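You operate a simulated robot arm through the tools that you are given. There is no shell and no other tool.

Carry out the task below with a simulated robot arm. There is one attempt and no reset: what you move stays moved.

Task
Heat the heads to 210 C and seal the cup under them for 1.3 s.
Fine: set both knobs, switch the heat on, wait for the Ready lamp, press the seal button once, switch the heat off.

Only the result counts: the job must be done as asked and must still hold three seconds after the hand-in. Knocking over, shifting, dropping, spilling or breaking anything else fails it. Lids that push on must go on centred and level and be pressed home; caps that screw on are set level and turned clockwise until they are tight.

Robot
A 7-joint arm with a two-finger gripper, fixed in place. Base frame: the origin is on the floor under the middle of its stand, x ahead of it, y to its left, z up. Readings come in cm, degrees, newtons and seconds.
With the tool pointing down near the work surface it reaches from about 28 to 74 cm from the base axis. Its first joint turns from -166.0 to 166.0 degrees. Payload 1.71 kg.
The tool frame sits at the grasp point between the pads (the TCP): z along the fingers, y along the line on which they close. The tips reach 2 cm beyond it. The gripper opens to 9.6 cm; its body begins 11.3 cm behind the TCP.
Orientation is that of the tool frame in the base frame, as [roll, pitch, yaw] about the fixed x, y, z axes, in that order (R = Rz(yaw) Ry(pitch) Rx(roll)). With the fingers straight down and closing along the base's y, the tool's x points along the base's -x, its y along +y and its z along -z.

Tools
- The arm moves only by the tool arm_command. Its argument "commands" is a list of rows, each a list of 7 numbers: the shift along the tool's x, y, z in units of 40 mm (1.0 is 40 mm), then the turn, a rotation vector about the tool's x, y, z in units of 4 degrees (1.0 is 4 degrees), then the gripper command, from -1 (fully open) to 1 (shut), values between in proportion. In form: [[tx, ty, tz, wx, wy, wz, fingers], ...]. A call has 1 to 20 rows; each row shifts and turns the commanded pose from where the row before left it, along the tool's axes as they then stand. A call with a number of a shift or a turn outside -1 to 1 is refused whole. Rows are played at 5 a second. More than 5 cm and 8.6 degrees between two rows, or a gripper value outside its range, and nothing of the call is played. A pose out of reach is approached as far as the arm can. The call stops where the force on the tool passes 40 N (or 10 N more than at its start, if that is more) or the arm is blocked; 0.2 s more then pass. Each finger travels about 15.3 cm/s and halts on what it meets, pressing with about 20 N; the grip force reading is that of the motor and also rises with nothing between the fingers. The clock runs only during rows and for 0.2 s after the last one: add rows that do not move to give the fingers time. It gives the time, the measured TCP pose, the force on the tool (base axes), the opening and the grip force at its end, in the units of the frame above (readings bear some noise), with the torque about the TCP (base axes, N m) and any sound that the robot's microphone picked up.
- Cameras (640 x 400 px; columns grow to the right, rows downward): "scene" is fixed at [5.05, -49.83, 134.14]; the picture's right is [0.63, -0.77, 0.00], its down [-0.44, -0.36, -0.82] and it looks along [0.63, 0.52, -0.57] (base axes); focal length 363 px, centre (320, 200). "wrist" rides on the gripper at [6.6, 1.4, -14.5] in the tool frame; the picture's right is [-0.21, 0.98, 0.00], its down [-0.88, -0.18, -0.45] and it looks along [-0.44, -0.09, 0.90] (tool axes); focal length 275 px, centre (320, 200). There is no depth. A picture from a camera that has moved, and an enlarged one, comes with that camera's place and axes in the base frame and with its lens.
- grab_frame(camera): a new picture of that camera. It takes no simulated time.
- move_column(by): moves the trunk up (or, below 0, down) by that many cm; the arm rides with it, the base frame stays. It gives what a move gives, with no picture.
- zoom(camera, box): a new picture of the part [left, top, right, bottom] of that camera's present view, enlarged. It takes no simulated time.
- sign_off(): hands the job in; it is judged then, once.

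Nothing tells you positions but the pictures and the camera data. Unless the task says otherwise, let go and move clear before handing in.

The tools are called after ">>>" by a JSON object that holds its "method" and its "body". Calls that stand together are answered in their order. arm_command: Moves the arm, as the interface text tells. Its arguments: {"type":"object","properties":{"commands":{"type":"array","items":{"type":"array","items":{"type":"number"}}}},"required":["commands"]} The other tools are called the same way: move_column (by) moves the trunk up or down; grab_frame (camera) takes a picture; zoom (camera, box) takes an enlarged picture of a part of a camera's view; sign_off () hands the job in.

At the start:

```text
clock: 0.0
ee_pos: [54.45, 24.82, 83.58]
ee_rot: [-180.0, 0.0, 180.0]
force: [0.7, -0.2, -0.6]
moment: [0.0, 0.01, 0.02]
width: 9.61
grip_force: 0.0
trunk travel left (down, up): [-10.0, 28.6]
```

scene: 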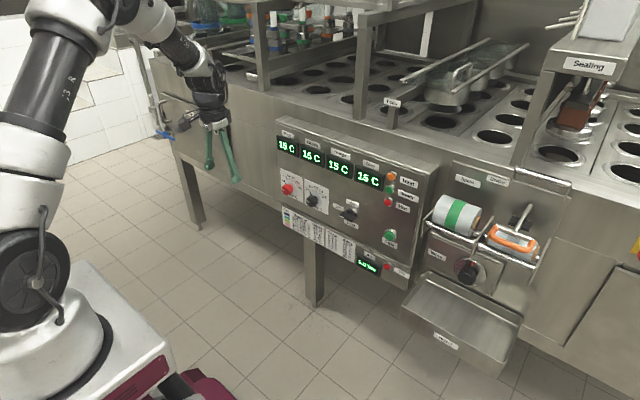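
wrist: 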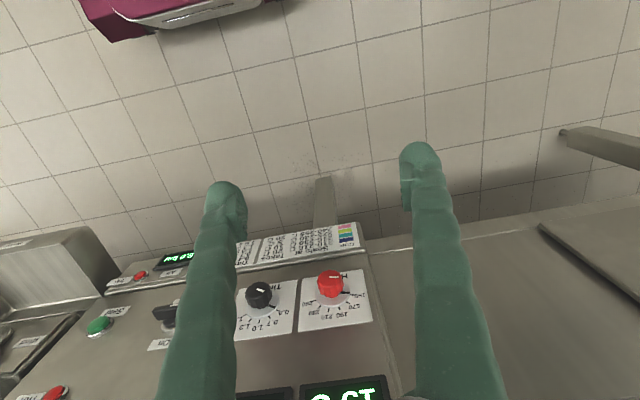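

I see a filling/sealing machine with a control panel (four displays, a red knob, a black knob, a switch, lamps and a green button). I'll zoom in on the panel to read the labels before moving.

>>> {"method": "zoom", "body": {"camera": "scene", "box": [270, 110, 440, 216]}}

>>> {"method": "zoom", "body": {"camera": "scene", "box": [270, 180, 440, 286]}}

>>> {"method": "zoom", "body": {"camera": "scene", "box": [400, 150, 580, 262]}}

>>> {"method": "zoom", "body": {"camera": "wrist", "box": [220, 220, 400, 332]}}

>>> {"method": "zoom", "body": {"camera": "scene", "box": [480, 0, 640, 100]}}

```text
3.76 times, centred on (355, 163) of scene
camera zoom: at [5.05, -49.83, 134.14], right [0.63, -0.77, 0.0], down [-0.44, -0.36, -0.82], along [0.63, 0.52, -0.57], focal length 1366 px, centre (188, 339)
```

zoom: 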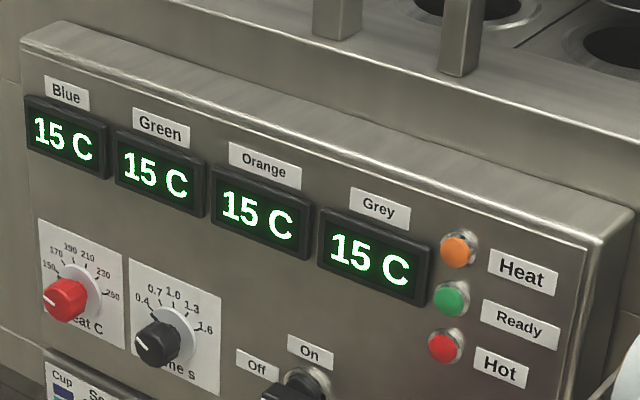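

```text
3.76 times, centred on (355, 233) of scene
camera zoom: at [5.05, -49.83, 134.14], right [0.63, -0.77, 0.0], down [-0.44, -0.36, -0.82], along [0.63, 0.52, -0.57], focal length 1366 px, centre (188, 76)
```

zoom: 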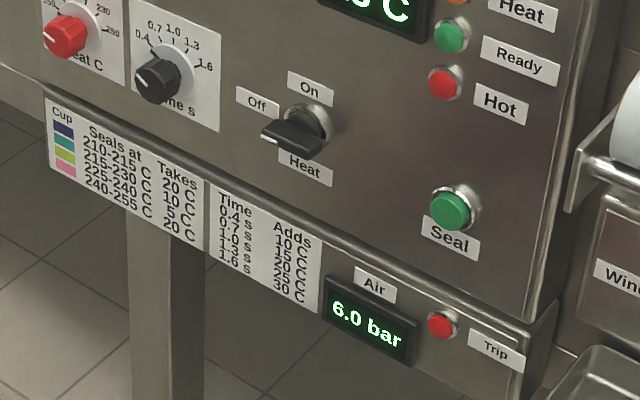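

```text
3.56 times, centred on (490, 206) of scene
camera zoom: at [5.05, -49.83, 134.14], right [0.63, -0.77, 0.0], down [-0.44, -0.36, -0.82], along [0.63, 0.52, -0.57], focal length 1290 px, centre (-284, 179)
```

zoom: 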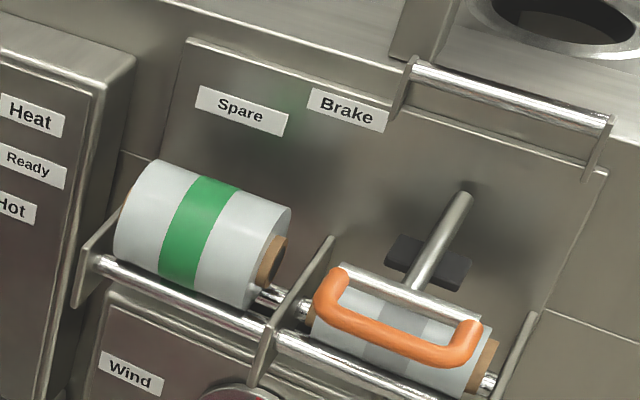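

```text
3.56 times, centred on (310, 276) of wrist
camera zoom: at [48.02, 26.4, 98.19], right [0.21, 0.98, 0.0], down [0.88, -0.18, 0.44], along [0.43, -0.09, -0.9], focal length 979 px, centre (356, -70)
```

zoom: 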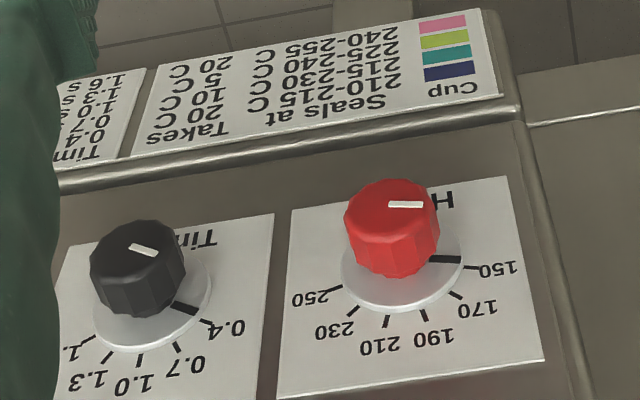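

```text
4.00 times, centred on (560, 50) of scene
camera zoom: at [5.05, -49.83, 134.14], right [0.63, -0.77, 0.0], down [-0.44, -0.36, -0.82], along [0.63, 0.52, -0.57], focal length 1451 px, centre (-640, 800)
```

zoom: 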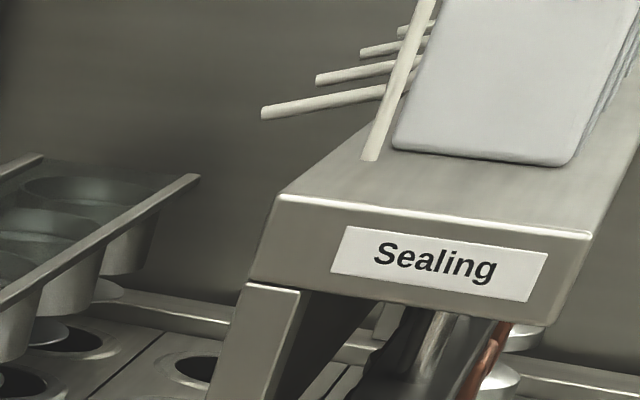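

The red (heat) knob triangulates to about (75, 22, 68) and the black (time) knob to about (75, 11, 69) on a roughly vertical panel facing the robot. I'll tip the tool to point forward (+x) in open space so that the wrist camera can see the panel frontally.

>>> {"method": "arm_command", "body": {"commands": [[0, 0, -0.5, 0, -1, 0, -1], [0, 0, 0, 0, -1, 0, -1], [0, 0, 0, 0, -1, 0, -1], [0, 0, 0, 0, -1, 0, -1], [0, 0, 0, 0, -1, 0, -1], [0, 0, 0, 0, -1, 0, -1], [0, 0, 0, 0, -1, 0, -1], [0, 0, 0, 0, -1, 0, -1], [0, 0, 0, 0, -1, 0, -1], [0, 0, 0, 0, -1, 0, -1]]}}

```text
clock: 2.2
ee_pos: [53.22, 24.92, 86.38]
ee_rot: [179.9, 40.9, 179.9]
force: [-0.3, 0.5, 0.1]
moment: [0.03, -0.01, 0.02]
width: 9.6
grip_force: 0.0
trunk travel left (down, up): [-10.0, 28.6]
```

The tool is now tipped about 40° toward the panel. I'll look through both cameras before continuing to tip.

>>> {"method": "grab_frame", "body": {"camera": "wrist"}}

>>> {"method": "grab_frame", "body": {"camera": "scene"}}

```text
taken
camera wrist: at [38.83, 26.45, 93.2], right [0.16, 0.98, 0.14], down [0.37, -0.19, 0.91], along [0.92, -0.09, -0.39], focal length 275 px, centre (320, 200)
```

wrist: 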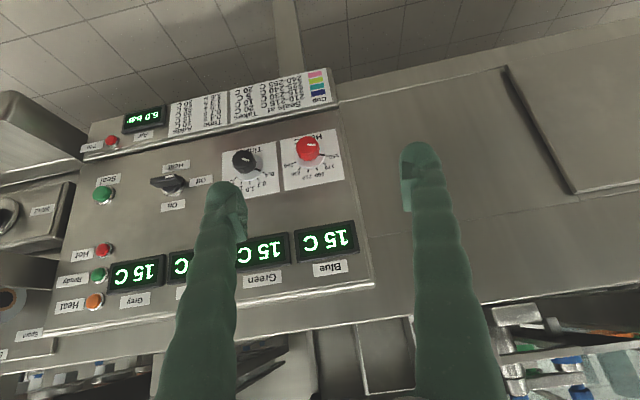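

```text
taken
```

scene: 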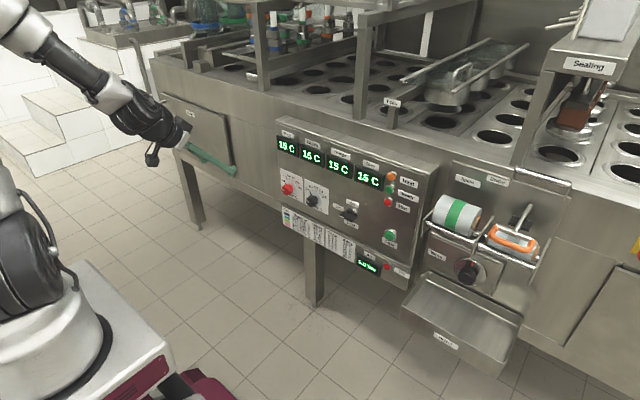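

The panel is well visible. I'll zoom in to get accurate pixel positions of each control.

>>> {"method": "zoom", "body": {"camera": "wrist", "box": [200, 110, 360, 210]}}

>>> {"method": "zoom", "body": {"camera": "wrist", "box": [60, 130, 220, 230]}}

>>> {"method": "zoom", "body": {"camera": "wrist", "box": [160, 60, 340, 172]}}

```text
4.00 times, centred on (280, 160) of wrist
camera zoom: at [38.83, 26.45, 93.2], right [0.16, 0.98, 0.14], down [0.37, -0.19, 0.91], along [0.92, -0.09, -0.39], focal length 1101 px, centre (480, 360)
```

zoom: 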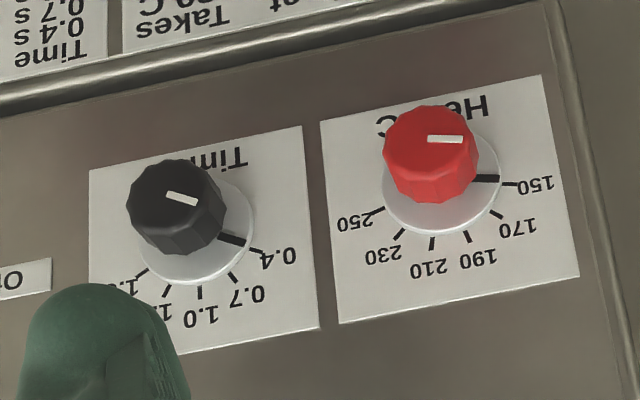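

```text
4.00 times, centred on (140, 180) of wrist
camera zoom: at [38.83, 26.45, 93.2], right [0.16, 0.98, 0.14], down [0.37, -0.19, 0.91], along [0.92, -0.09, -0.39], focal length 1101 px, centre (1040, 280)
```

zoom: 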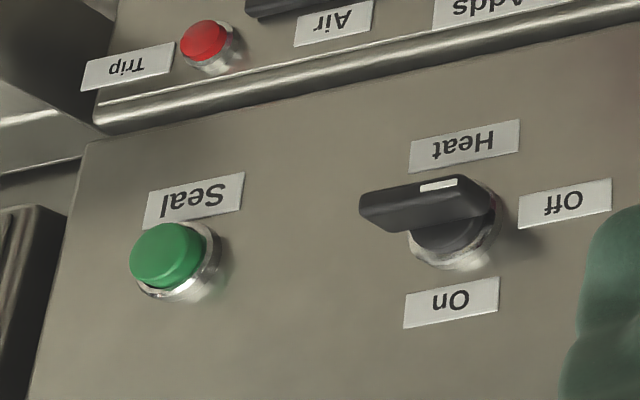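

```text
3.56 times, centred on (250, 116) of wrist
camera zoom: at [38.83, 26.45, 93.2], right [0.16, 0.98, 0.14], down [0.37, -0.19, 0.91], along [0.92, -0.09, -0.39], focal length 979 px, centre (569, 499)
```

zoom: 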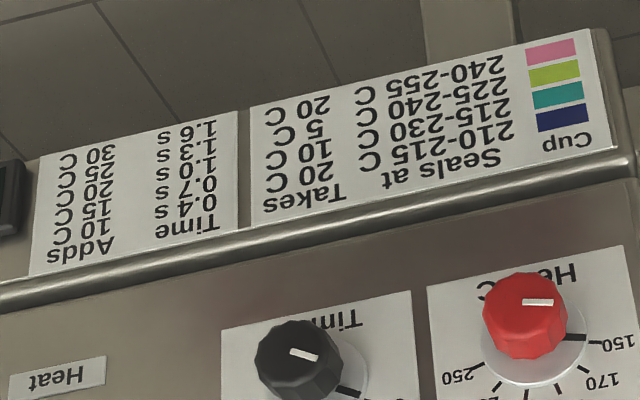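

Panel plane is at about x≈78.4, vertical. Heat dial centre ≈ (y 22.05, z 68), pointer at 150; time dial centre ≈ (y 11.35, z 68), pointer at 0.4; each needs about 90° clockwise. I'll finish tipping the tool horizontal.

>>> {"method": "arm_command", "body": {"commands": [[0, 0, 0, 0, -1, 0, -1], [0, 0, 0, 0, -1, 0, -1], [0, 0, 0, 0, -1, 0, -1], [0, 0, 0, 0, -1, 0, -1], [0, 0, 0, 0, -1, 0, -1], [0, 0, 0, 0, -1, 0, -1], [0, 0, 0, 0, -1, 0, -1], [0, 0, 0, 0, -1, 0, -1], [0, 0, 0, 0, -1, 0, -1], [0, 0, 0, 0, -1, 0, -1], [0, 0, 0, 0, -1, 0, -1], [0, 0, 0, 0, -1, 0, -1], [0, 0, 0, 0, 0, 0, -1]]}}

```text
clock: 5.0
ee_pos: [53.31, 24.94, 86.43]
ee_rot: [179.2, 88.9, 179.3]
force: [0.5, -0.7, 0.3]
moment: [0.05, -0.01, -0.03]
width: 9.6
grip_force: 0.0
trunk travel left (down, up): [-10.0, 28.6]
```

Tool is horizontal now. I'll lower to knob height while staying at x≈53 and look frontally.

>>> {"method": "arm_command", "body": {"commands": [[0.5, -0.25, 0, 0, 0, 0, -1], [0.6, -0.3, 0, 0, 0, 0, -1], [0.6, -0.3, 0, 0, 0, 0, -1], [0.6, -0.3, 0, 0, 0, 0, -1], [0.6, -0.3, 0, 0, 0, 0, -1], [0.6, -0.3, 0, 0, 0, 0, -1], [0.6, -0.25, 0, 0, 0, 0, -1], [0.5, 0, 0, 0, 0, 0, -1], [0, 0, 0, 0, 0, 0, -1]]}}

>>> {"method": "grab_frame", "body": {"camera": "wrist"}}

>>> {"method": "grab_frame", "body": {"camera": "scene"}}

```text
clock: 7.0
ee_pos: [52.84, 17.19, 67.91]
ee_rot: [179.5, 88.8, 179.4]
force: [0.8, -1.4, 0.3]
moment: [0.0, -0.01, -0.01]
width: 9.6
grip_force: 0.0
trunk travel left (down, up): [-10.0, 28.6]
```

```text
taken
camera wrist: at [38.15, 18.58, 61.86], right [0.0, 0.98, 0.21], down [-0.43, -0.18, 0.89], along [0.9, -0.09, 0.42], focal length 275 px, centre (320, 200)
```

wrist: 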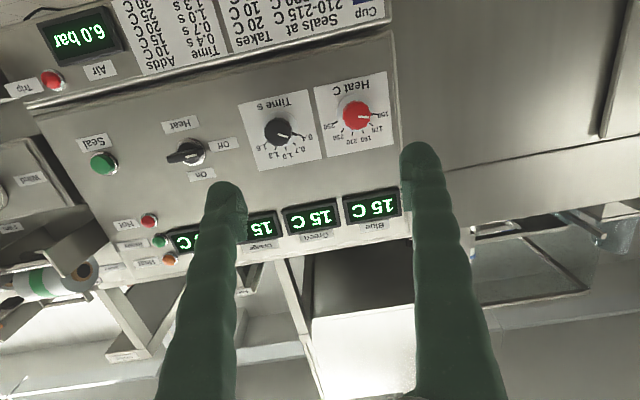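

```text
taken
```

scene: 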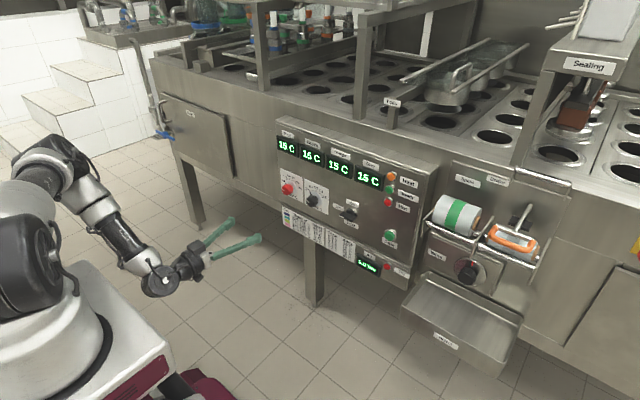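

The arm reaches comfortably and the panel is seen well from below. I'll zoom in on the knobs, switch and button for measuring.

>>> {"method": "zoom", "body": {"camera": "wrist", "box": [230, 60, 410, 172]}}

>>> {"method": "zoom", "body": {"camera": "wrist", "box": [80, 100, 240, 200]}}

>>> {"method": "zoom", "body": {"camera": "wrist", "box": [90, 185, 290, 310]}}

```text
3.56 times, centred on (320, 116) of wrist
camera zoom: at [38.15, 18.58, 61.86], right [0.0, 0.98, 0.21], down [-0.43, -0.18, 0.89], along [0.9, -0.09, 0.42], focal length 979 px, centre (320, 499)
```

zoom: 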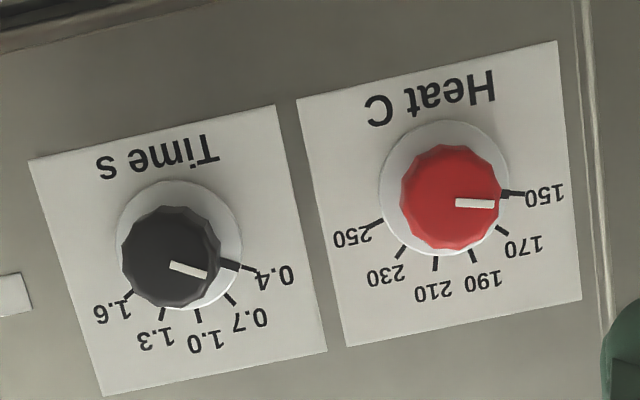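

```text
4.00 times, centred on (160, 150) of wrist
camera zoom: at [38.15, 18.58, 61.86], right [0.0, 0.98, 0.21], down [-0.43, -0.18, 0.89], along [0.9, -0.09, 0.42], focal length 1101 px, centre (960, 400)
```

zoom: 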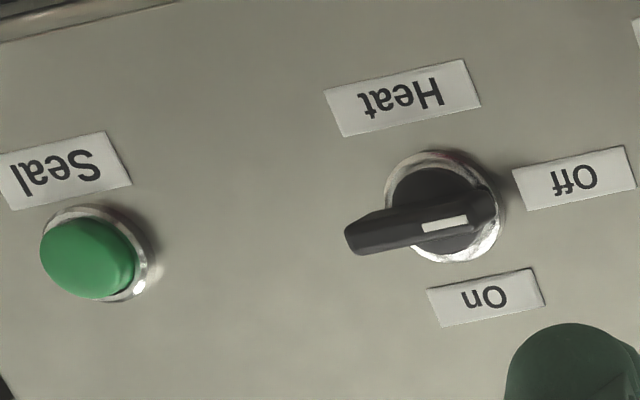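

```text
3.20 times, centred on (190, 248) of wrist
camera zoom: at [38.15, 18.58, 61.86], right [0.0, 0.98, 0.21], down [-0.43, -0.18, 0.89], along [0.9, -0.09, 0.42], focal length 881 px, centre (736, 48)
```

zoom: 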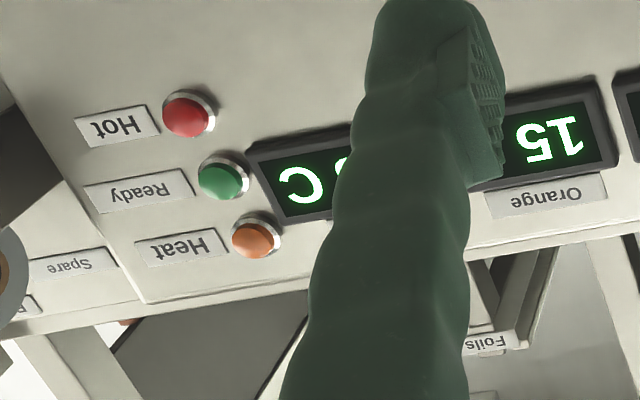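

The panel face is at x≈78.3; heat knob axis at (y 22.0, z 68.15), cap face at x≈75.8, diameter ≈3.7 cm. I'll align with the heat knob, narrow the fingers and pre-turn −44° so I have room to turn +90°.

>>> {"method": "arm_command", "body": {"commands": [[-0.012, 0.24, 0.5, 0, -0.3, 0, -0.3], [-0.012, 0.24, 0.5, 0, 0, 0, -0.3], [-0.012, 0.24, 0.5, 0, 0, 0, -0.3], [-0.012, 0.24, 0.5, 0, 0, 0, -0.3], [-0.012, 0.24, 0.5, 0, 0, 0, -0.3], [0, 0, 0.25, 0, 0, -1, -0.3], [0, 0, 0, 0, 0, -1, -0.3], [0, 0, 0, 0, 0, -1, -0.3], [0, 0, 0, 0, 0, -1, -0.3], [0, 0, 0, 0, 0, -1, -0.3], [0, 0, 0, 0, 0, -1, -0.3], [0, 0, 0, 0, 0, -1, -0.3], [0, 0, 0, 0, 0, -1, -0.3], [0, 0, 0, 0, 0, -1, -0.3], [0, 0, 0, 0, 0, -1, -0.3], [0, 0, 0, 0, 0, -1, -0.3], [0, 0, 0, 0, 0, 0, -0.3]]}}

>>> {"method": "grab_frame", "body": {"camera": "wrist"}}

>>> {"method": "grab_frame", "body": {"camera": "scene"}}

```text
clock: 10.6
ee_pos: [63.83, 21.93, 68.23]
ee_rot: [-90.1, 45.9, -89.8]
force: [0.1, 0.2, -1.1]
moment: [0.02, 0.02, 0.01]
width: 6.26
grip_force: 0.1
trunk travel left (down, up): [-10.0, 28.6]
```

```text
taken
camera wrist: at [49.36, 18.35, 62.64], right [0.0, 0.85, -0.53], down [-0.45, 0.48, 0.76], along [0.9, 0.24, 0.38], focal length 275 px, centre (320, 200)
```

wrist: 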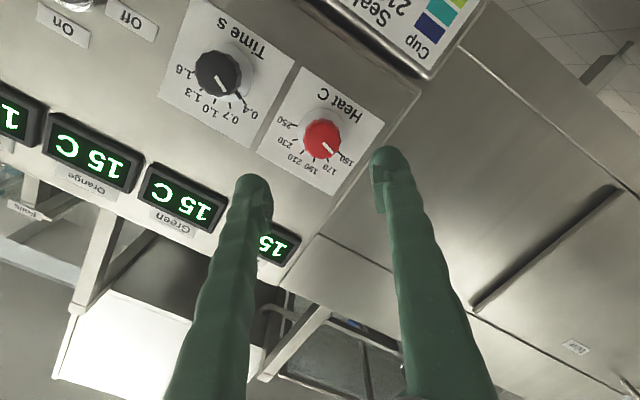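

```text
taken
```

scene: 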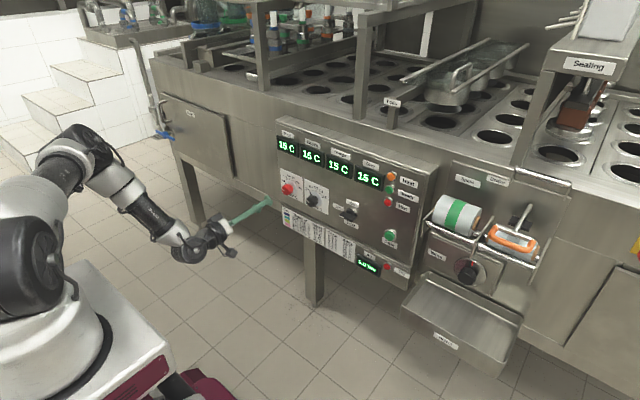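

The predicted and seen knob positions agree (cap at pixel 322,139). I'll advance until the tips are just short of the knob and check the alignment.

>>> {"method": "arm_command", "body": {"commands": [[0, 0, 0.5, 0, 0, 0, -0.3], [0, 0, 0.5, 0, 0, 0, -0.3], [0, 0, 0.5, 0, 0, 0, -0.3], [0, 0, 0.4, 0, 0, 0, -0.3], [0, 0, 0.3, 0, 0, 0, -0.3], [0, 0, 0, 0, 0, 0, -0.3]]}}

>>> {"method": "grab_frame", "body": {"camera": "wrist"}}

>>> {"method": "zoom", "body": {"camera": "scene", "box": [240, 150, 350, 219]}}

```text
clock: 12.0
ee_pos: [72.58, 21.87, 68.1]
ee_rot: [-89.9, 45.9, -89.9]
force: [0.1, -0.1, -0.6]
moment: [0.0, -0.05, 0.01]
width: 6.23
grip_force: 0.1
trunk travel left (down, up): [-10.0, 28.6]
```

```text
taken
camera wrist: at [58.17, 18.41, 62.43], right [0.0, 0.85, -0.53], down [-0.45, 0.48, 0.76], along [0.9, 0.24, 0.38], focal length 275 px, centre (320, 200)
```

wrist: 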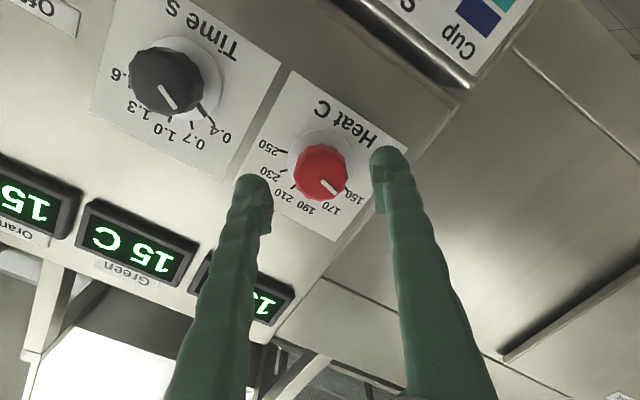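

```text
5.80 times, centred on (295, 184) of scene
camera zoom: at [5.05, -49.83, 134.14], right [0.63, -0.77, 0.0], down [-0.44, -0.36, -0.82], along [0.63, 0.52, -0.57], focal length 2103 px, centre (465, 290)
```

zoom: 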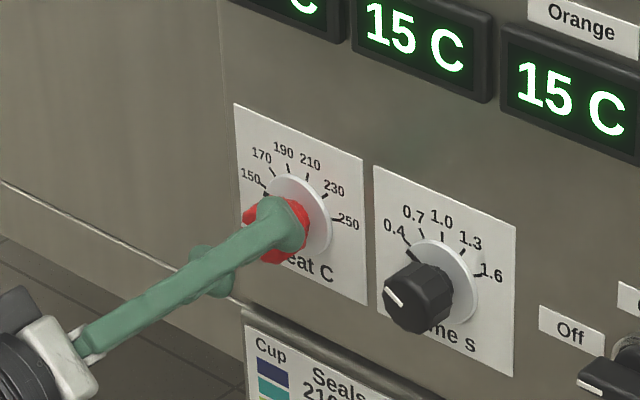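

The knob sits centred between the finger tips. I'll advance 2.6 cm so that the pads overlap the knob, then close.

>>> {"method": "arm_command", "body": {"commands": [[0, 0, 0.25, 0, 0, 0, -0.3], [0, 0, 0.25, 0, 0, 0, -0.3], [0, 0, 0.15, 0, 0, 0, -0.3], [0, 0, 0, 0, 0, 0, -0.3], [0, 0, 0, 0, 0, 0, 0.0], [0, 0, 0, 0, 0, 0, 0.4], [0, 0, 0, 0, 0, 0, 0.6], [0, 0, 0, 0, 0, 0, 0.6]]}}

>>> {"method": "grab_frame", "body": {"camera": "wrist"}}

>>> {"method": "zoom", "body": {"camera": "scene", "box": [240, 150, 350, 219]}}

```text
clock: 13.8
ee_pos: [75.2, 21.91, 67.89]
ee_rot: [-89.9, 45.9, -90.0]
force: [1.4, 2.4, -2.9]
moment: [0.1, 0.03, 0.02]
width: 3.46
grip_force: 35.2
trunk travel left (down, up): [-10.0, 28.6]
```

```text
taken
camera wrist: at [60.69, 18.42, 62.39], right [0.0, 0.85, -0.53], down [-0.44, 0.48, 0.76], along [0.9, 0.24, 0.38], focal length 275 px, centre (320, 200)
```

wrist: 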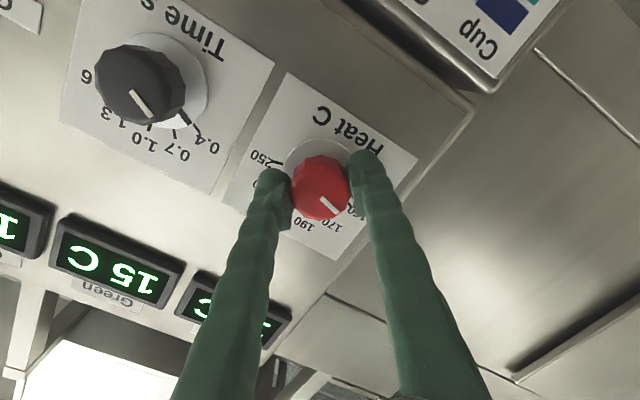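

```text
5.80 times, centred on (295, 184) of scene
camera zoom: at [5.05, -49.83, 134.14], right [0.63, -0.77, 0.0], down [-0.44, -0.36, -0.82], along [0.63, 0.52, -0.57], focal length 2103 px, centre (465, 290)
```

zoom: 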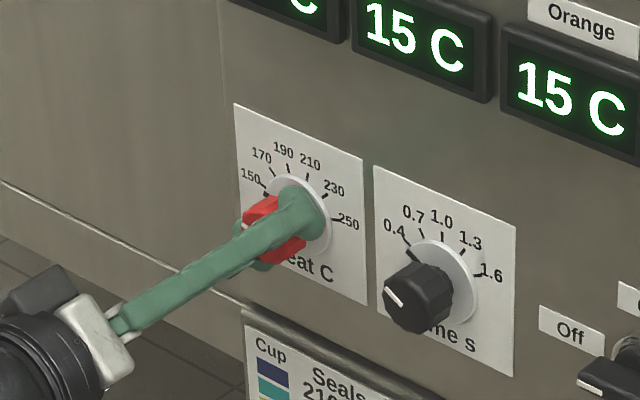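

The heat knob is gripped (3.46 cm). I'll turn it clockwise 44° first and check that it follows.

>>> {"method": "arm_command", "body": {"commands": [[0, 0, 0, 0, 0, 1, 0.6], [0, 0, 0, 0, 0, 1, 0.6], [0, 0, 0, 0, 0, 1, 0.6], [0, 0, 0, 0, 0, 1, 0.6], [0, 0, 0, 0, 0, 1, 0.6], [0, 0, 0, 0, 0, 1, 0.6], [0, 0, 0, 0, 0, 1, 0.6], [0, 0, 0, 0, 0, 1, 0.6], [0, 0, 0, 0, 0, 1, 0.6], [0, 0, 0, 0, 0, 1, 0.6], [0, 0, 0, 0, 0, 1, 0.6], [0, 0, 0, 0, 0, 0, 0.6]]}}

>>> {"method": "zoom", "body": {"camera": "wrist", "box": [220, 100, 420, 225]}}

>>> {"method": "zoom", "body": {"camera": "scene", "box": [240, 150, 350, 219]}}

```text
clock: 16.4
ee_pos: [75.18, 22.08, 68.0]
ee_rot: [168.7, 89.8, 168.8]
force: [-18.1, 15.2, -21.2]
moment: [0.03, 0.34, 0.32]
width: 3.43
grip_force: 34.2
trunk travel left (down, up): [-10.0, 28.6]
```

```text
3.20 times, centred on (320, 162) of wrist
camera zoom: at [60.7, 23.38, 61.63], right [0.0, 0.98, 0.21], down [-0.44, -0.19, 0.88], along [0.9, -0.09, 0.43], focal length 881 px, centre (320, 320)
```

zoom: 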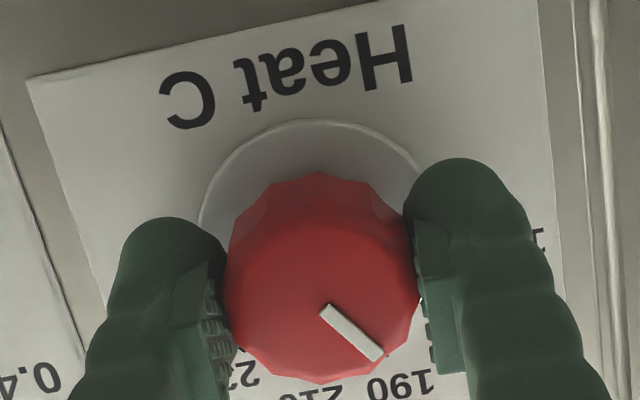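

```text
5.80 times, centred on (295, 184) of scene
camera zoom: at [5.05, -49.83, 134.14], right [0.63, -0.77, 0.0], down [-0.44, -0.36, -0.82], along [0.63, 0.52, -0.57], focal length 2103 px, centre (465, 290)
```

zoom: 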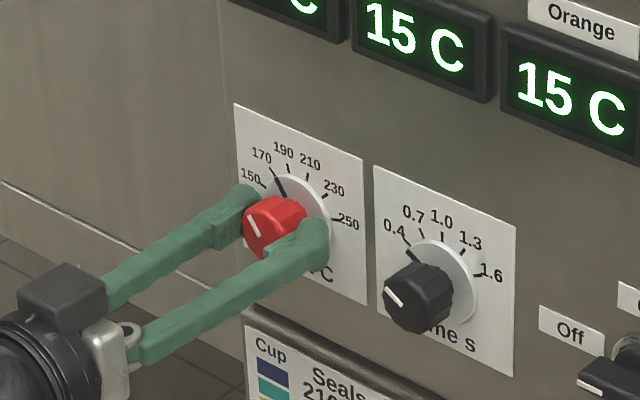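

The knob follows well (index now near 180), but there's a side force of about 30 N. I'll nudge the tool along the force to relieve it before turning on.

>>> {"method": "arm_command", "body": {"commands": [[0.04, 0.03, -0.03, 0, 0, 0, 0.6], [0, 0, 0, 0, 0, 0, 0.6]]}}

```text
clock: 17.0
ee_pos: [75.24, 21.86, 68.09]
ee_rot: [-25.6, 89.8, -25.6]
force: [-8.4, 9.3, -15.6]
moment: [0.03, 0.47, 0.12]
width: 3.44
grip_force: 34.7
trunk travel left (down, up): [-10.0, 28.6]
```

The force dropped; I'll nudge a bit more the same way.

>>> {"method": "arm_command", "body": {"commands": [[0.06, 0.04, -0.03, 0, 0, 0, 0.6], [0, 0, 0, 0, 0, 0, 0.6]]}}

```text
clock: 17.6
ee_pos: [75.16, 22.05, 68.01]
ee_rot: [1.8, 89.7, 1.7]
force: [13.4, 2.8, -4.5]
moment: [-0.06, 0.18, 0.02]
width: 3.43
grip_force: 34.7
trunk travel left (down, up): [-10.0, 28.6]
```

Side force is now small. I'll continue turning clockwise in steps.

>>> {"method": "arm_command", "body": {"commands": [[0.02, 0.01, 0.03, 0, 0, 1, 0.6], [0, 0, 0, 0, 0, 1, 0.6], [0, 0, 0, 0, 0, 1, 0.6], [0, 0, 0, 0, 0, 1, 0.6], [0, 0, 0, 0, 0, 1, 0.6], [0, 0, 0, 0, 0, 0, 0.6]]}}

>>> {"method": "zoom", "body": {"camera": "wrist", "box": [220, 100, 420, 225]}}

>>> {"method": "zoom", "body": {"camera": "scene", "box": [240, 150, 350, 219]}}

```text
clock: 19.0
ee_pos: [75.24, 22.01, 68.03]
ee_rot: [88.9, 69.8, 88.8]
force: [10.6, -14.8, 19.3]
moment: [0.0, -0.47, -0.21]
width: 3.44
grip_force: 34.9
trunk travel left (down, up): [-10.0, 28.6]
```

```text
3.20 times, centred on (320, 162) of wrist
camera zoom: at [60.77, 25.61, 62.36], right [0.0, 0.85, 0.53], down [-0.45, -0.47, 0.76], along [0.89, -0.24, 0.38], focal length 881 px, centre (320, 320)
```

zoom: 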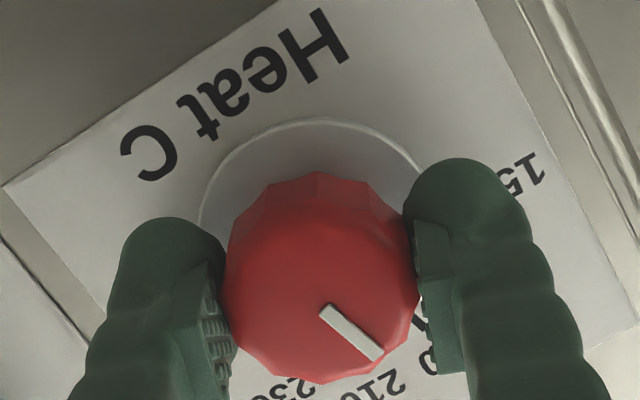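

```text
5.80 times, centred on (295, 184) of scene
camera zoom: at [5.05, -49.83, 134.14], right [0.63, -0.77, 0.0], down [-0.44, -0.36, -0.82], along [0.63, 0.52, -0.57], focal length 2103 px, centre (465, 290)
```

zoom: 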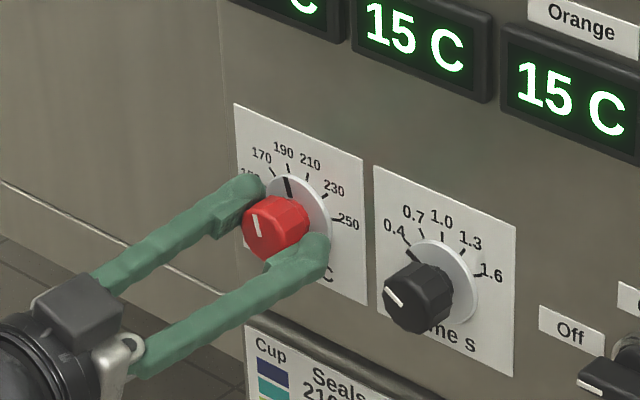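

Index is now near 195 with no slip relative to the fingers; 26° remain. I'll relieve the side force and finish the turn.

>>> {"method": "arm_command", "body": {"commands": [[-0.06, -0.02, 0, 0, 0, 0, 0.6], [0, 0, 0, 0, 0, 0, 0.6]]}}

```text
clock: 19.6
ee_pos: [75.27, 21.89, 67.99]
ee_rot: [89.4, 69.9, 89.6]
force: [16.8, -10.0, 16.5]
moment: [0.01, -0.34, -0.21]
width: 3.41
grip_force: 35.1
trunk travel left (down, up): [-10.0, 28.6]
```

>>> {"method": "arm_command", "body": {"commands": [[-0.06, -0.02, 0.05, 0, 0, 0, 0.6], [0, 0, 0, 0, 0, 0, 0.6]]}}

```text
clock: 20.2
ee_pos: [75.13, 22.07, 68.07]
ee_rot: [90.5, 70.0, 90.4]
force: [-3.3, -0.9, 9.3]
moment: [-0.02, -0.3, -0.12]
width: 3.41
grip_force: 34.8
trunk travel left (down, up): [-10.0, 28.6]
```

Forces are relaxed, so I'll turn the remaining ~25.7°.

>>> {"method": "arm_command", "body": {"commands": [[-0.02, 0, 0, 0, 0, 1, 0.6], [0, 0, 0, 0, 0, 1, 0.6], [0, 0, 0, 0, 0, 1, 0.6], [0, 0, 0, 0, 0, 1, 0.6], [0, 0, 0, 0, 0, 1, 0.6], [0, 0, 0, 0, 0, 1, 0.6], [0, 0, 0, 0, 0, 0.45, 0.6], [0, 0, 0, 0, 0, 0, 0.6]]}}

>>> {"method": "zoom", "body": {"camera": "wrist", "box": [220, 100, 420, 225]}}

>>> {"method": "zoom", "body": {"camera": "scene", "box": [240, 150, 350, 219]}}

```text
clock: 22.0
ee_pos: [75.24, 21.91, 68.01]
ee_rot: [90.4, 44.2, 90.3]
force: [-26.0, 11.2, -11.7]
moment: [0.02, 0.22, 0.17]
width: 3.45
grip_force: 35.4
trunk travel left (down, up): [-10.0, 28.6]
```

```text
3.20 times, centred on (320, 162) of wrist
camera zoom: at [60.7, 27.63, 64.59], right [0.0, 0.53, 0.85], down [-0.44, -0.76, 0.48], along [0.9, -0.37, 0.23], focal length 881 px, centre (320, 320)
```

zoom: 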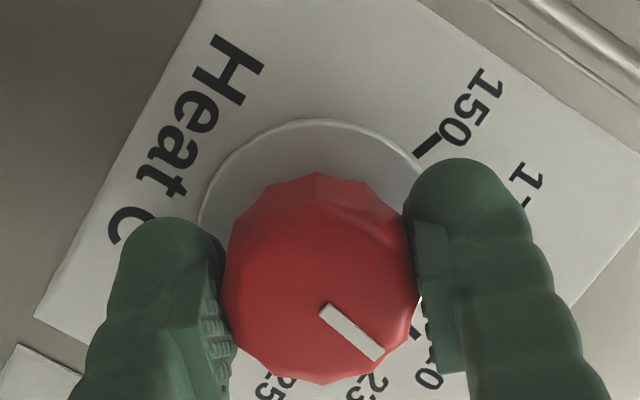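

```text
5.80 times, centred on (295, 184) of scene
camera zoom: at [5.05, -49.83, 134.14], right [0.63, -0.77, 0.0], down [-0.44, -0.36, -0.82], along [0.63, 0.52, -0.57], focal length 2103 px, centre (465, 290)
```

zoom: 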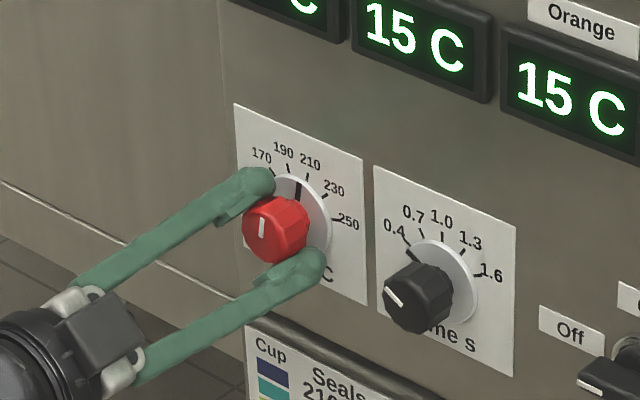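

The heat index looks close to 210; I'll open, back off and check from a clear view.

>>> {"method": "arm_command", "body": {"commands": [[0, 0, 0, 0, 0, 0, 0.2], [0, 0, 0, 0, 0, 0, -0.2], [0, 0, 0, 0, 0, 0, -0.3], [0, 0, 0, 0, 0, 0, -0.3], [0, 0, -0.3, 0, 0, 0, -0.3], [0, 0, -0.5, 0, 0, 0, -0.3], [0, 0, -0.7, 0, 0, 0, -0.3], [0, 0, -0.7, 0, 0, 0, -0.3], [0, 0, 0, 0, 0, 0, -0.3]]}}

>>> {"method": "zoom", "body": {"camera": "wrist", "box": [240, 80, 400, 180]}}

>>> {"method": "zoom", "body": {"camera": "scene", "box": [265, 155, 335, 199]}}

```text
clock: 24.0
ee_pos: [66.31, 22.12, 68.37]
ee_rot: [89.9, 44.2, 90.0]
force: [0.3, 0.0, 0.5]
moment: [-0.01, 0.0, -0.01]
width: 6.24
grip_force: 0.1
trunk travel left (down, up): [-10.0, 28.6]
```

```text
4.00 times, centred on (320, 130) of wrist
camera zoom: at [51.78, 27.73, 64.77], right [0.0, 0.53, 0.85], down [-0.45, -0.76, 0.48], along [0.9, -0.38, 0.24], focal length 1101 px, centre (320, 480)
```

zoom: 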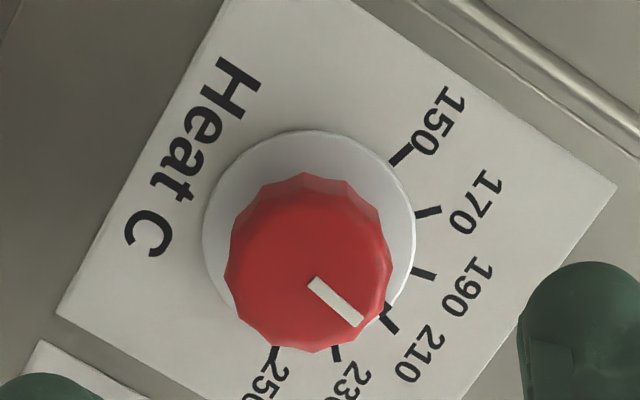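

```text
9.09 times, centred on (300, 177) of scene
camera zoom: at [5.05, -49.83, 134.14], right [0.63, -0.77, 0.0], down [-0.44, -0.36, -0.82], along [0.63, 0.52, -0.57], focal length 3298 px, centre (502, 409)
```

zoom: 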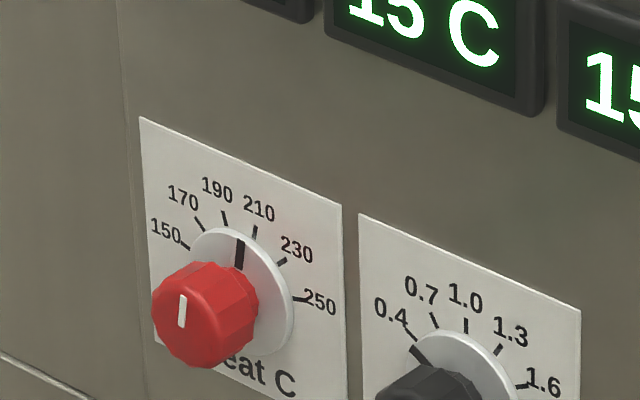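

The index seems within a couple of degrees of 210. I'll zoom in tightly to confirm.

>>> {"method": "zoom", "body": {"camera": "wrist", "box": [310, 140, 358, 170]}}

>>> {"method": "zoom", "body": {"camera": "scene", "box": [276, 172, 308, 192]}}

```text
13.33 times, centred on (334, 155) of wrist
camera zoom: at [51.78, 27.73, 64.77], right [0.0, 0.53, 0.85], down [-0.45, -0.76, 0.48], along [0.9, -0.38, 0.24], focal length 3670 px, centre (133, 800)
```

zoom: 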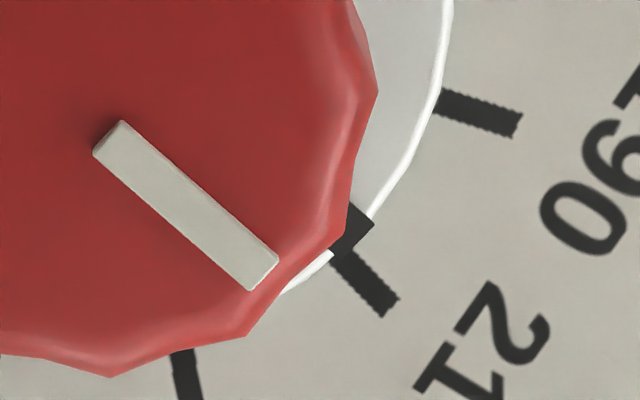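

```text
16.00 times, centred on (292, 182) of scene
camera zoom: at [5.05, -49.83, 134.14], right [0.63, -0.77, 0.0], down [-0.44, -0.36, -0.82], along [0.63, 0.52, -0.57], focal length 5805 px, centre (768, 488)
```

zoom: 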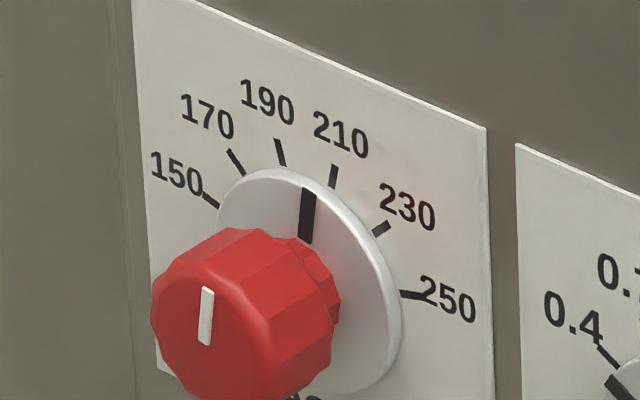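

The index looks a few degrees short of 210 (about 206–207). I'll turn the hand back to level, where the wrist view has no sideways parallax for this mark, and measure.

>>> {"method": "arm_command", "body": {"commands": [[0, 0, 0, 0, 0, -1, -0.3], [0, 0, 0, 0, 0, -1, -0.3], [0, 0, 0, 0, 0, -1, -0.3], [0, 0, 0, 0, 0, -1, -0.3], [0, 0, 0, 0, 0, -1, -0.3], [0, 0, 0, 0, 0, -1, -0.3], [0, 0, 0, 0, 0, -1, -0.3], [0, 0, 0, 0, 0, -1, -0.3], [0, 0, 0, 0, 0, -1, -0.3], [0, 0, 0, 0, 0, -1, -0.3], [0, 0, 0, 0, 0, -1, -0.3], [0, 0, 0, 0, 0, 0, -0.3]]}}

>>> {"method": "grab_frame", "body": {"camera": "wrist"}}

>>> {"method": "zoom", "body": {"camera": "wrist", "box": [288, 110, 368, 160]}}

```text
clock: 26.6
ee_pos: [66.59, 21.89, 68.29]
ee_rot: [89.5, 88.2, 89.5]
force: [0.2, -0.4, 0.7]
moment: [0.0, 0.02, -0.01]
width: 6.23
grip_force: 0.0
trunk travel left (down, up): [-10.0, 28.6]
```

```text
taken
camera wrist: at [52.11, 23.44, 61.83], right [0.0, 0.97, 0.24], down [-0.45, -0.21, 0.87], along [0.9, -0.11, 0.43], focal length 275 px, centre (320, 200)
```

wrist: 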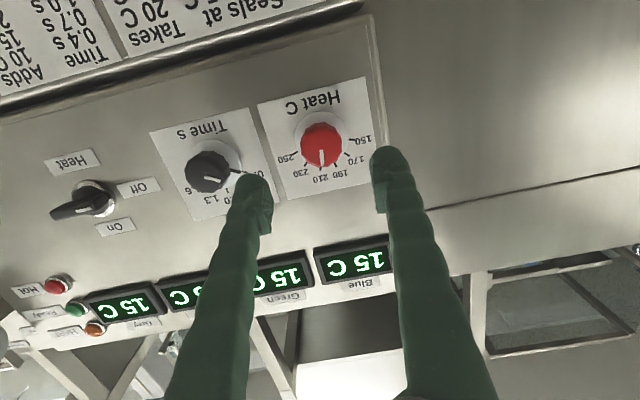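

```text
8.00 times, centred on (328, 135) of wrist
camera zoom: at [52.11, 23.44, 61.83], right [0.0, 0.97, 0.24], down [-0.45, -0.21, 0.87], along [0.9, -0.11, 0.43], focal length 2202 px, centre (256, 720)
```

zoom: 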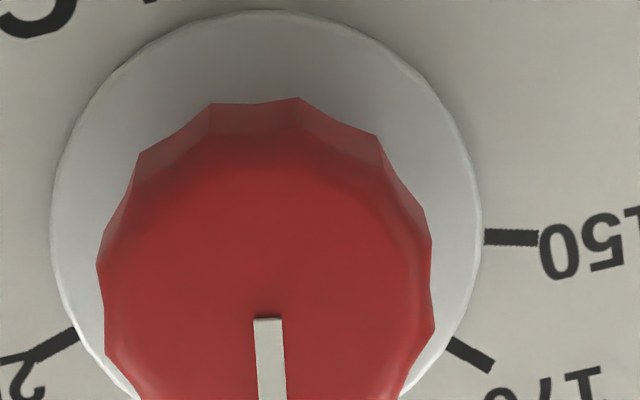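

>>> {"method": "zoom", "body": {"camera": "wrist", "box": [280, 110, 376, 170]}}

>>> {"method": "zoom", "body": {"camera": "wrist", "box": [296, 146, 344, 176]}}

```text
6.67 times, centred on (328, 140) of wrist
camera zoom: at [52.11, 23.44, 61.83], right [0.0, 0.97, 0.24], down [-0.45, -0.21, 0.87], along [0.9, -0.11, 0.43], focal length 1835 px, centre (267, 600)
```

zoom: 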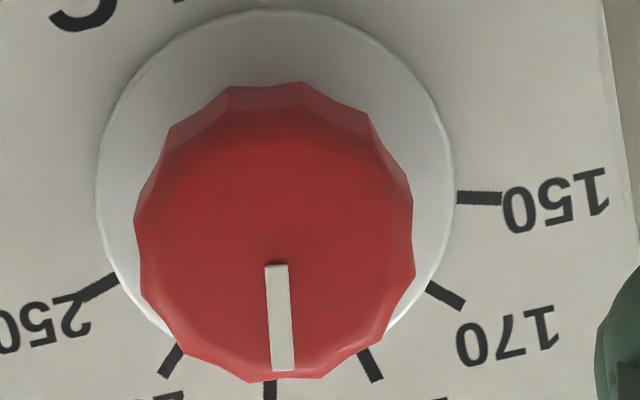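

```text
13.33 times, centred on (320, 161) of wrist
camera zoom: at [52.11, 23.44, 61.83], right [0.0, 0.97, 0.24], down [-0.45, -0.21, 0.87], along [0.9, -0.11, 0.43], focal length 3670 px, centre (320, 720)
```

zoom: 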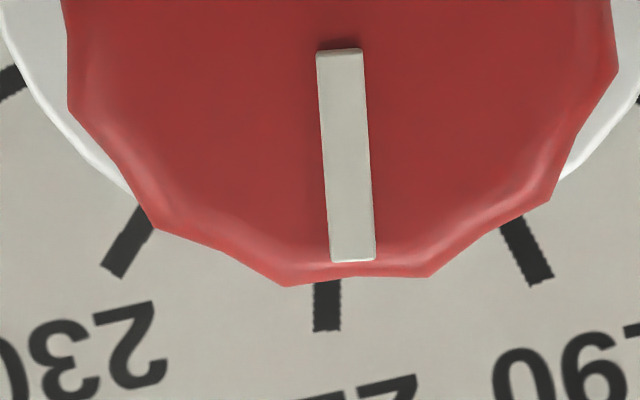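

The pointer is about 4.4° short of the 210 tick. I'll re-approach at this orientation, grip and turn about 5° more.

>>> {"method": "arm_command", "body": {"commands": [[0, 0, 0.5, 0, 0, 0, -0.3], [0, 0, 0.5, 0, 0, 0, -0.3], [0, 0, 0.5, 0, 0, 0, -0.3], [0, 0, 0.4, 0, 0, 0, -0.3], [0, 0, 0.25, 0, 0, 0, -0.3], [0, 0, 0, 0, 0, 0, -0.3], [0, 0, 0, 0, 0, 0, 0.0], [0, 0, 0, 0, 0, 0, 0.4], [0, 0, 0, 0, 0, 0, 0.6], [0, 0, 0, 0, 0, 0, 0.6]]}}

>>> {"method": "zoom", "body": {"camera": "wrist", "box": [272, 140, 368, 200]}}

>>> {"method": "zoom", "body": {"camera": "scene", "box": [276, 172, 308, 192]}}

```text
clock: 28.8
ee_pos: [75.08, 21.94, 68.18]
ee_rot: [89.1, 88.3, 89.1]
force: [2.5, 4.0, -1.0]
moment: [-0.02, 0.01, 0.05]
width: 3.45
grip_force: 35.4
trunk travel left (down, up): [-10.0, 28.6]
```

```text
6.67 times, centred on (320, 170) of wrist
camera zoom: at [60.58, 23.59, 61.69], right [0.0, 0.97, 0.24], down [-0.44, -0.21, 0.87], along [0.9, -0.1, 0.43], focal length 1835 px, centre (320, 400)
```

zoom: 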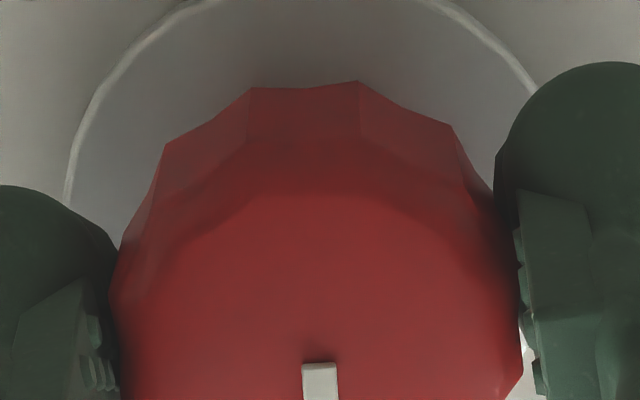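

```text
16.00 times, centred on (292, 182) of scene
camera zoom: at [5.05, -49.83, 134.14], right [0.63, -0.77, 0.0], down [-0.44, -0.36, -0.82], along [0.63, 0.52, -0.57], focal length 5805 px, centre (768, 488)
```

zoom: 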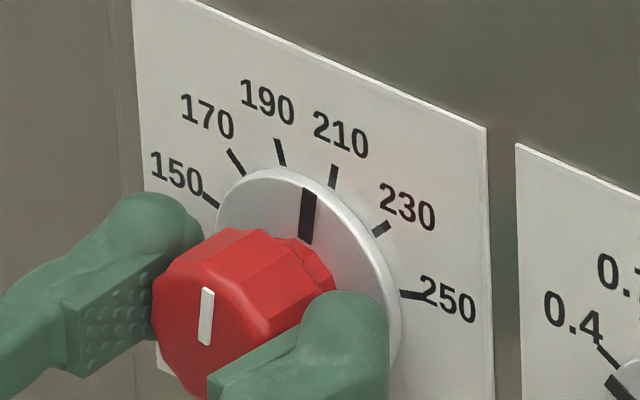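

>>> {"method": "arm_command", "body": {"commands": [[0, 0, 0, 0, 0, 0.6, 0.6], [0, 0, 0, 0, 0, 0.6, 0.6], [0, 0, 0, 0, 0, 0, 0.6]]}}

>>> {"method": "zoom", "body": {"camera": "scene", "box": [276, 172, 308, 192]}}

>>> {"method": "zoom", "body": {"camera": "wrist", "box": [272, 160, 368, 220]}}

```text
clock: 29.6
ee_pos: [75.1, 21.88, 68.14]
ee_rot: [90.2, 83.4, 90.3]
force: [-7.7, 8.1, -0.1]
moment: [0.02, -0.05, 0.17]
width: 3.49
grip_force: 35.0
trunk travel left (down, up): [-10.0, 28.6]
```

```text
16.00 times, centred on (292, 182) of scene
camera zoom: at [5.05, -49.83, 134.14], right [0.63, -0.77, 0.0], down [-0.44, -0.36, -0.82], along [0.63, 0.52, -0.57], focal length 5805 px, centre (768, 488)
```

zoom: 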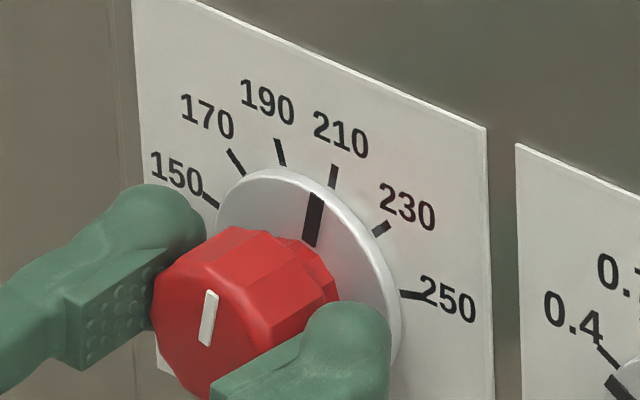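

```text
6.67 times, centred on (320, 190) of wrist
camera zoom: at [60.58, 24.11, 61.86], right [0.0, 0.95, 0.32], down [-0.44, -0.29, 0.85], along [0.9, -0.14, 0.42], focal length 1835 px, centre (320, 267)
```

zoom: 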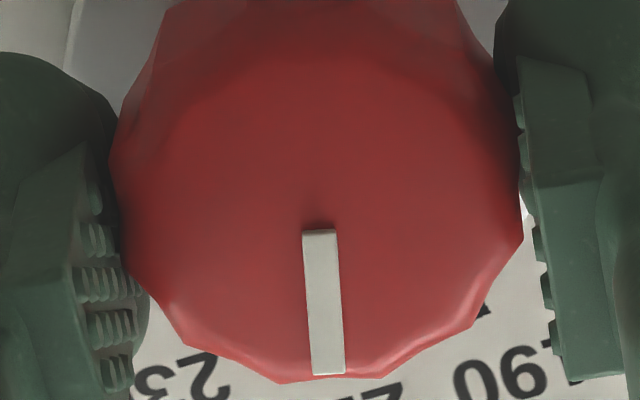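

The index moved by ~5° and now points at 210. I'll release, back off and verify.

>>> {"method": "arm_command", "body": {"commands": [[0, 0, 0, 0, 0, 0, 0.3], [0, 0, 0, 0, 0, 0, -0.1], [0, 0, 0, 0, 0, 0, -0.3], [0, 0, 0, 0, 0, 0, -0.3], [0, 0, -0.3, 0, 0, 0, -0.3], [0, 0, -0.5, 0, 0, 0, -0.3], [0, 0, -0.7, 0, 0, 0, -0.3], [0, 0, -0.7, 0, 0, -0.6, -0.3], [0, 0, 0, 0, 0, -0.6, -0.3], [0, 0, 0, 0, 0, 0, -0.3]]}}

>>> {"method": "zoom", "body": {"camera": "wrist", "box": [296, 146, 344, 176]}}

>>> {"method": "zoom", "body": {"camera": "scene", "box": [276, 172, 308, 192]}}

```text
clock: 31.8
ee_pos: [66.33, 21.74, 68.28]
ee_rot: [88.9, 88.3, 89.0]
force: [0.0, 0.2, -0.6]
moment: [0.01, -0.01, -0.03]
width: 6.25
grip_force: 0.0
trunk travel left (down, up): [-10.0, 28.6]
```

```text
13.33 times, centred on (320, 161) of wrist
camera zoom: at [51.89, 23.38, 61.74], right [0.0, 0.97, 0.24], down [-0.45, -0.21, 0.87], along [0.9, -0.1, 0.43], focal length 3670 px, centre (320, 720)
```

zoom: 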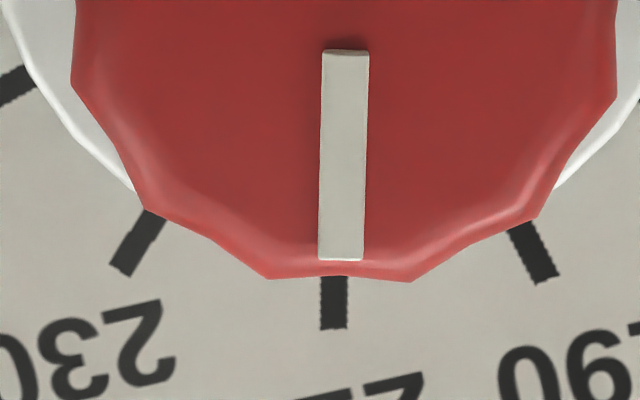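

```text
16.00 times, centred on (292, 182) of scene
camera zoom: at [5.05, -49.83, 134.14], right [0.63, -0.77, 0.0], down [-0.44, -0.36, -0.82], along [0.63, 0.52, -0.57], focal length 5805 px, centre (768, 488)
```

zoom: 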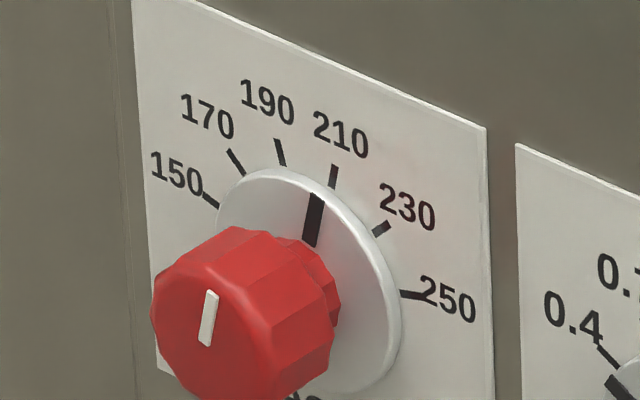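

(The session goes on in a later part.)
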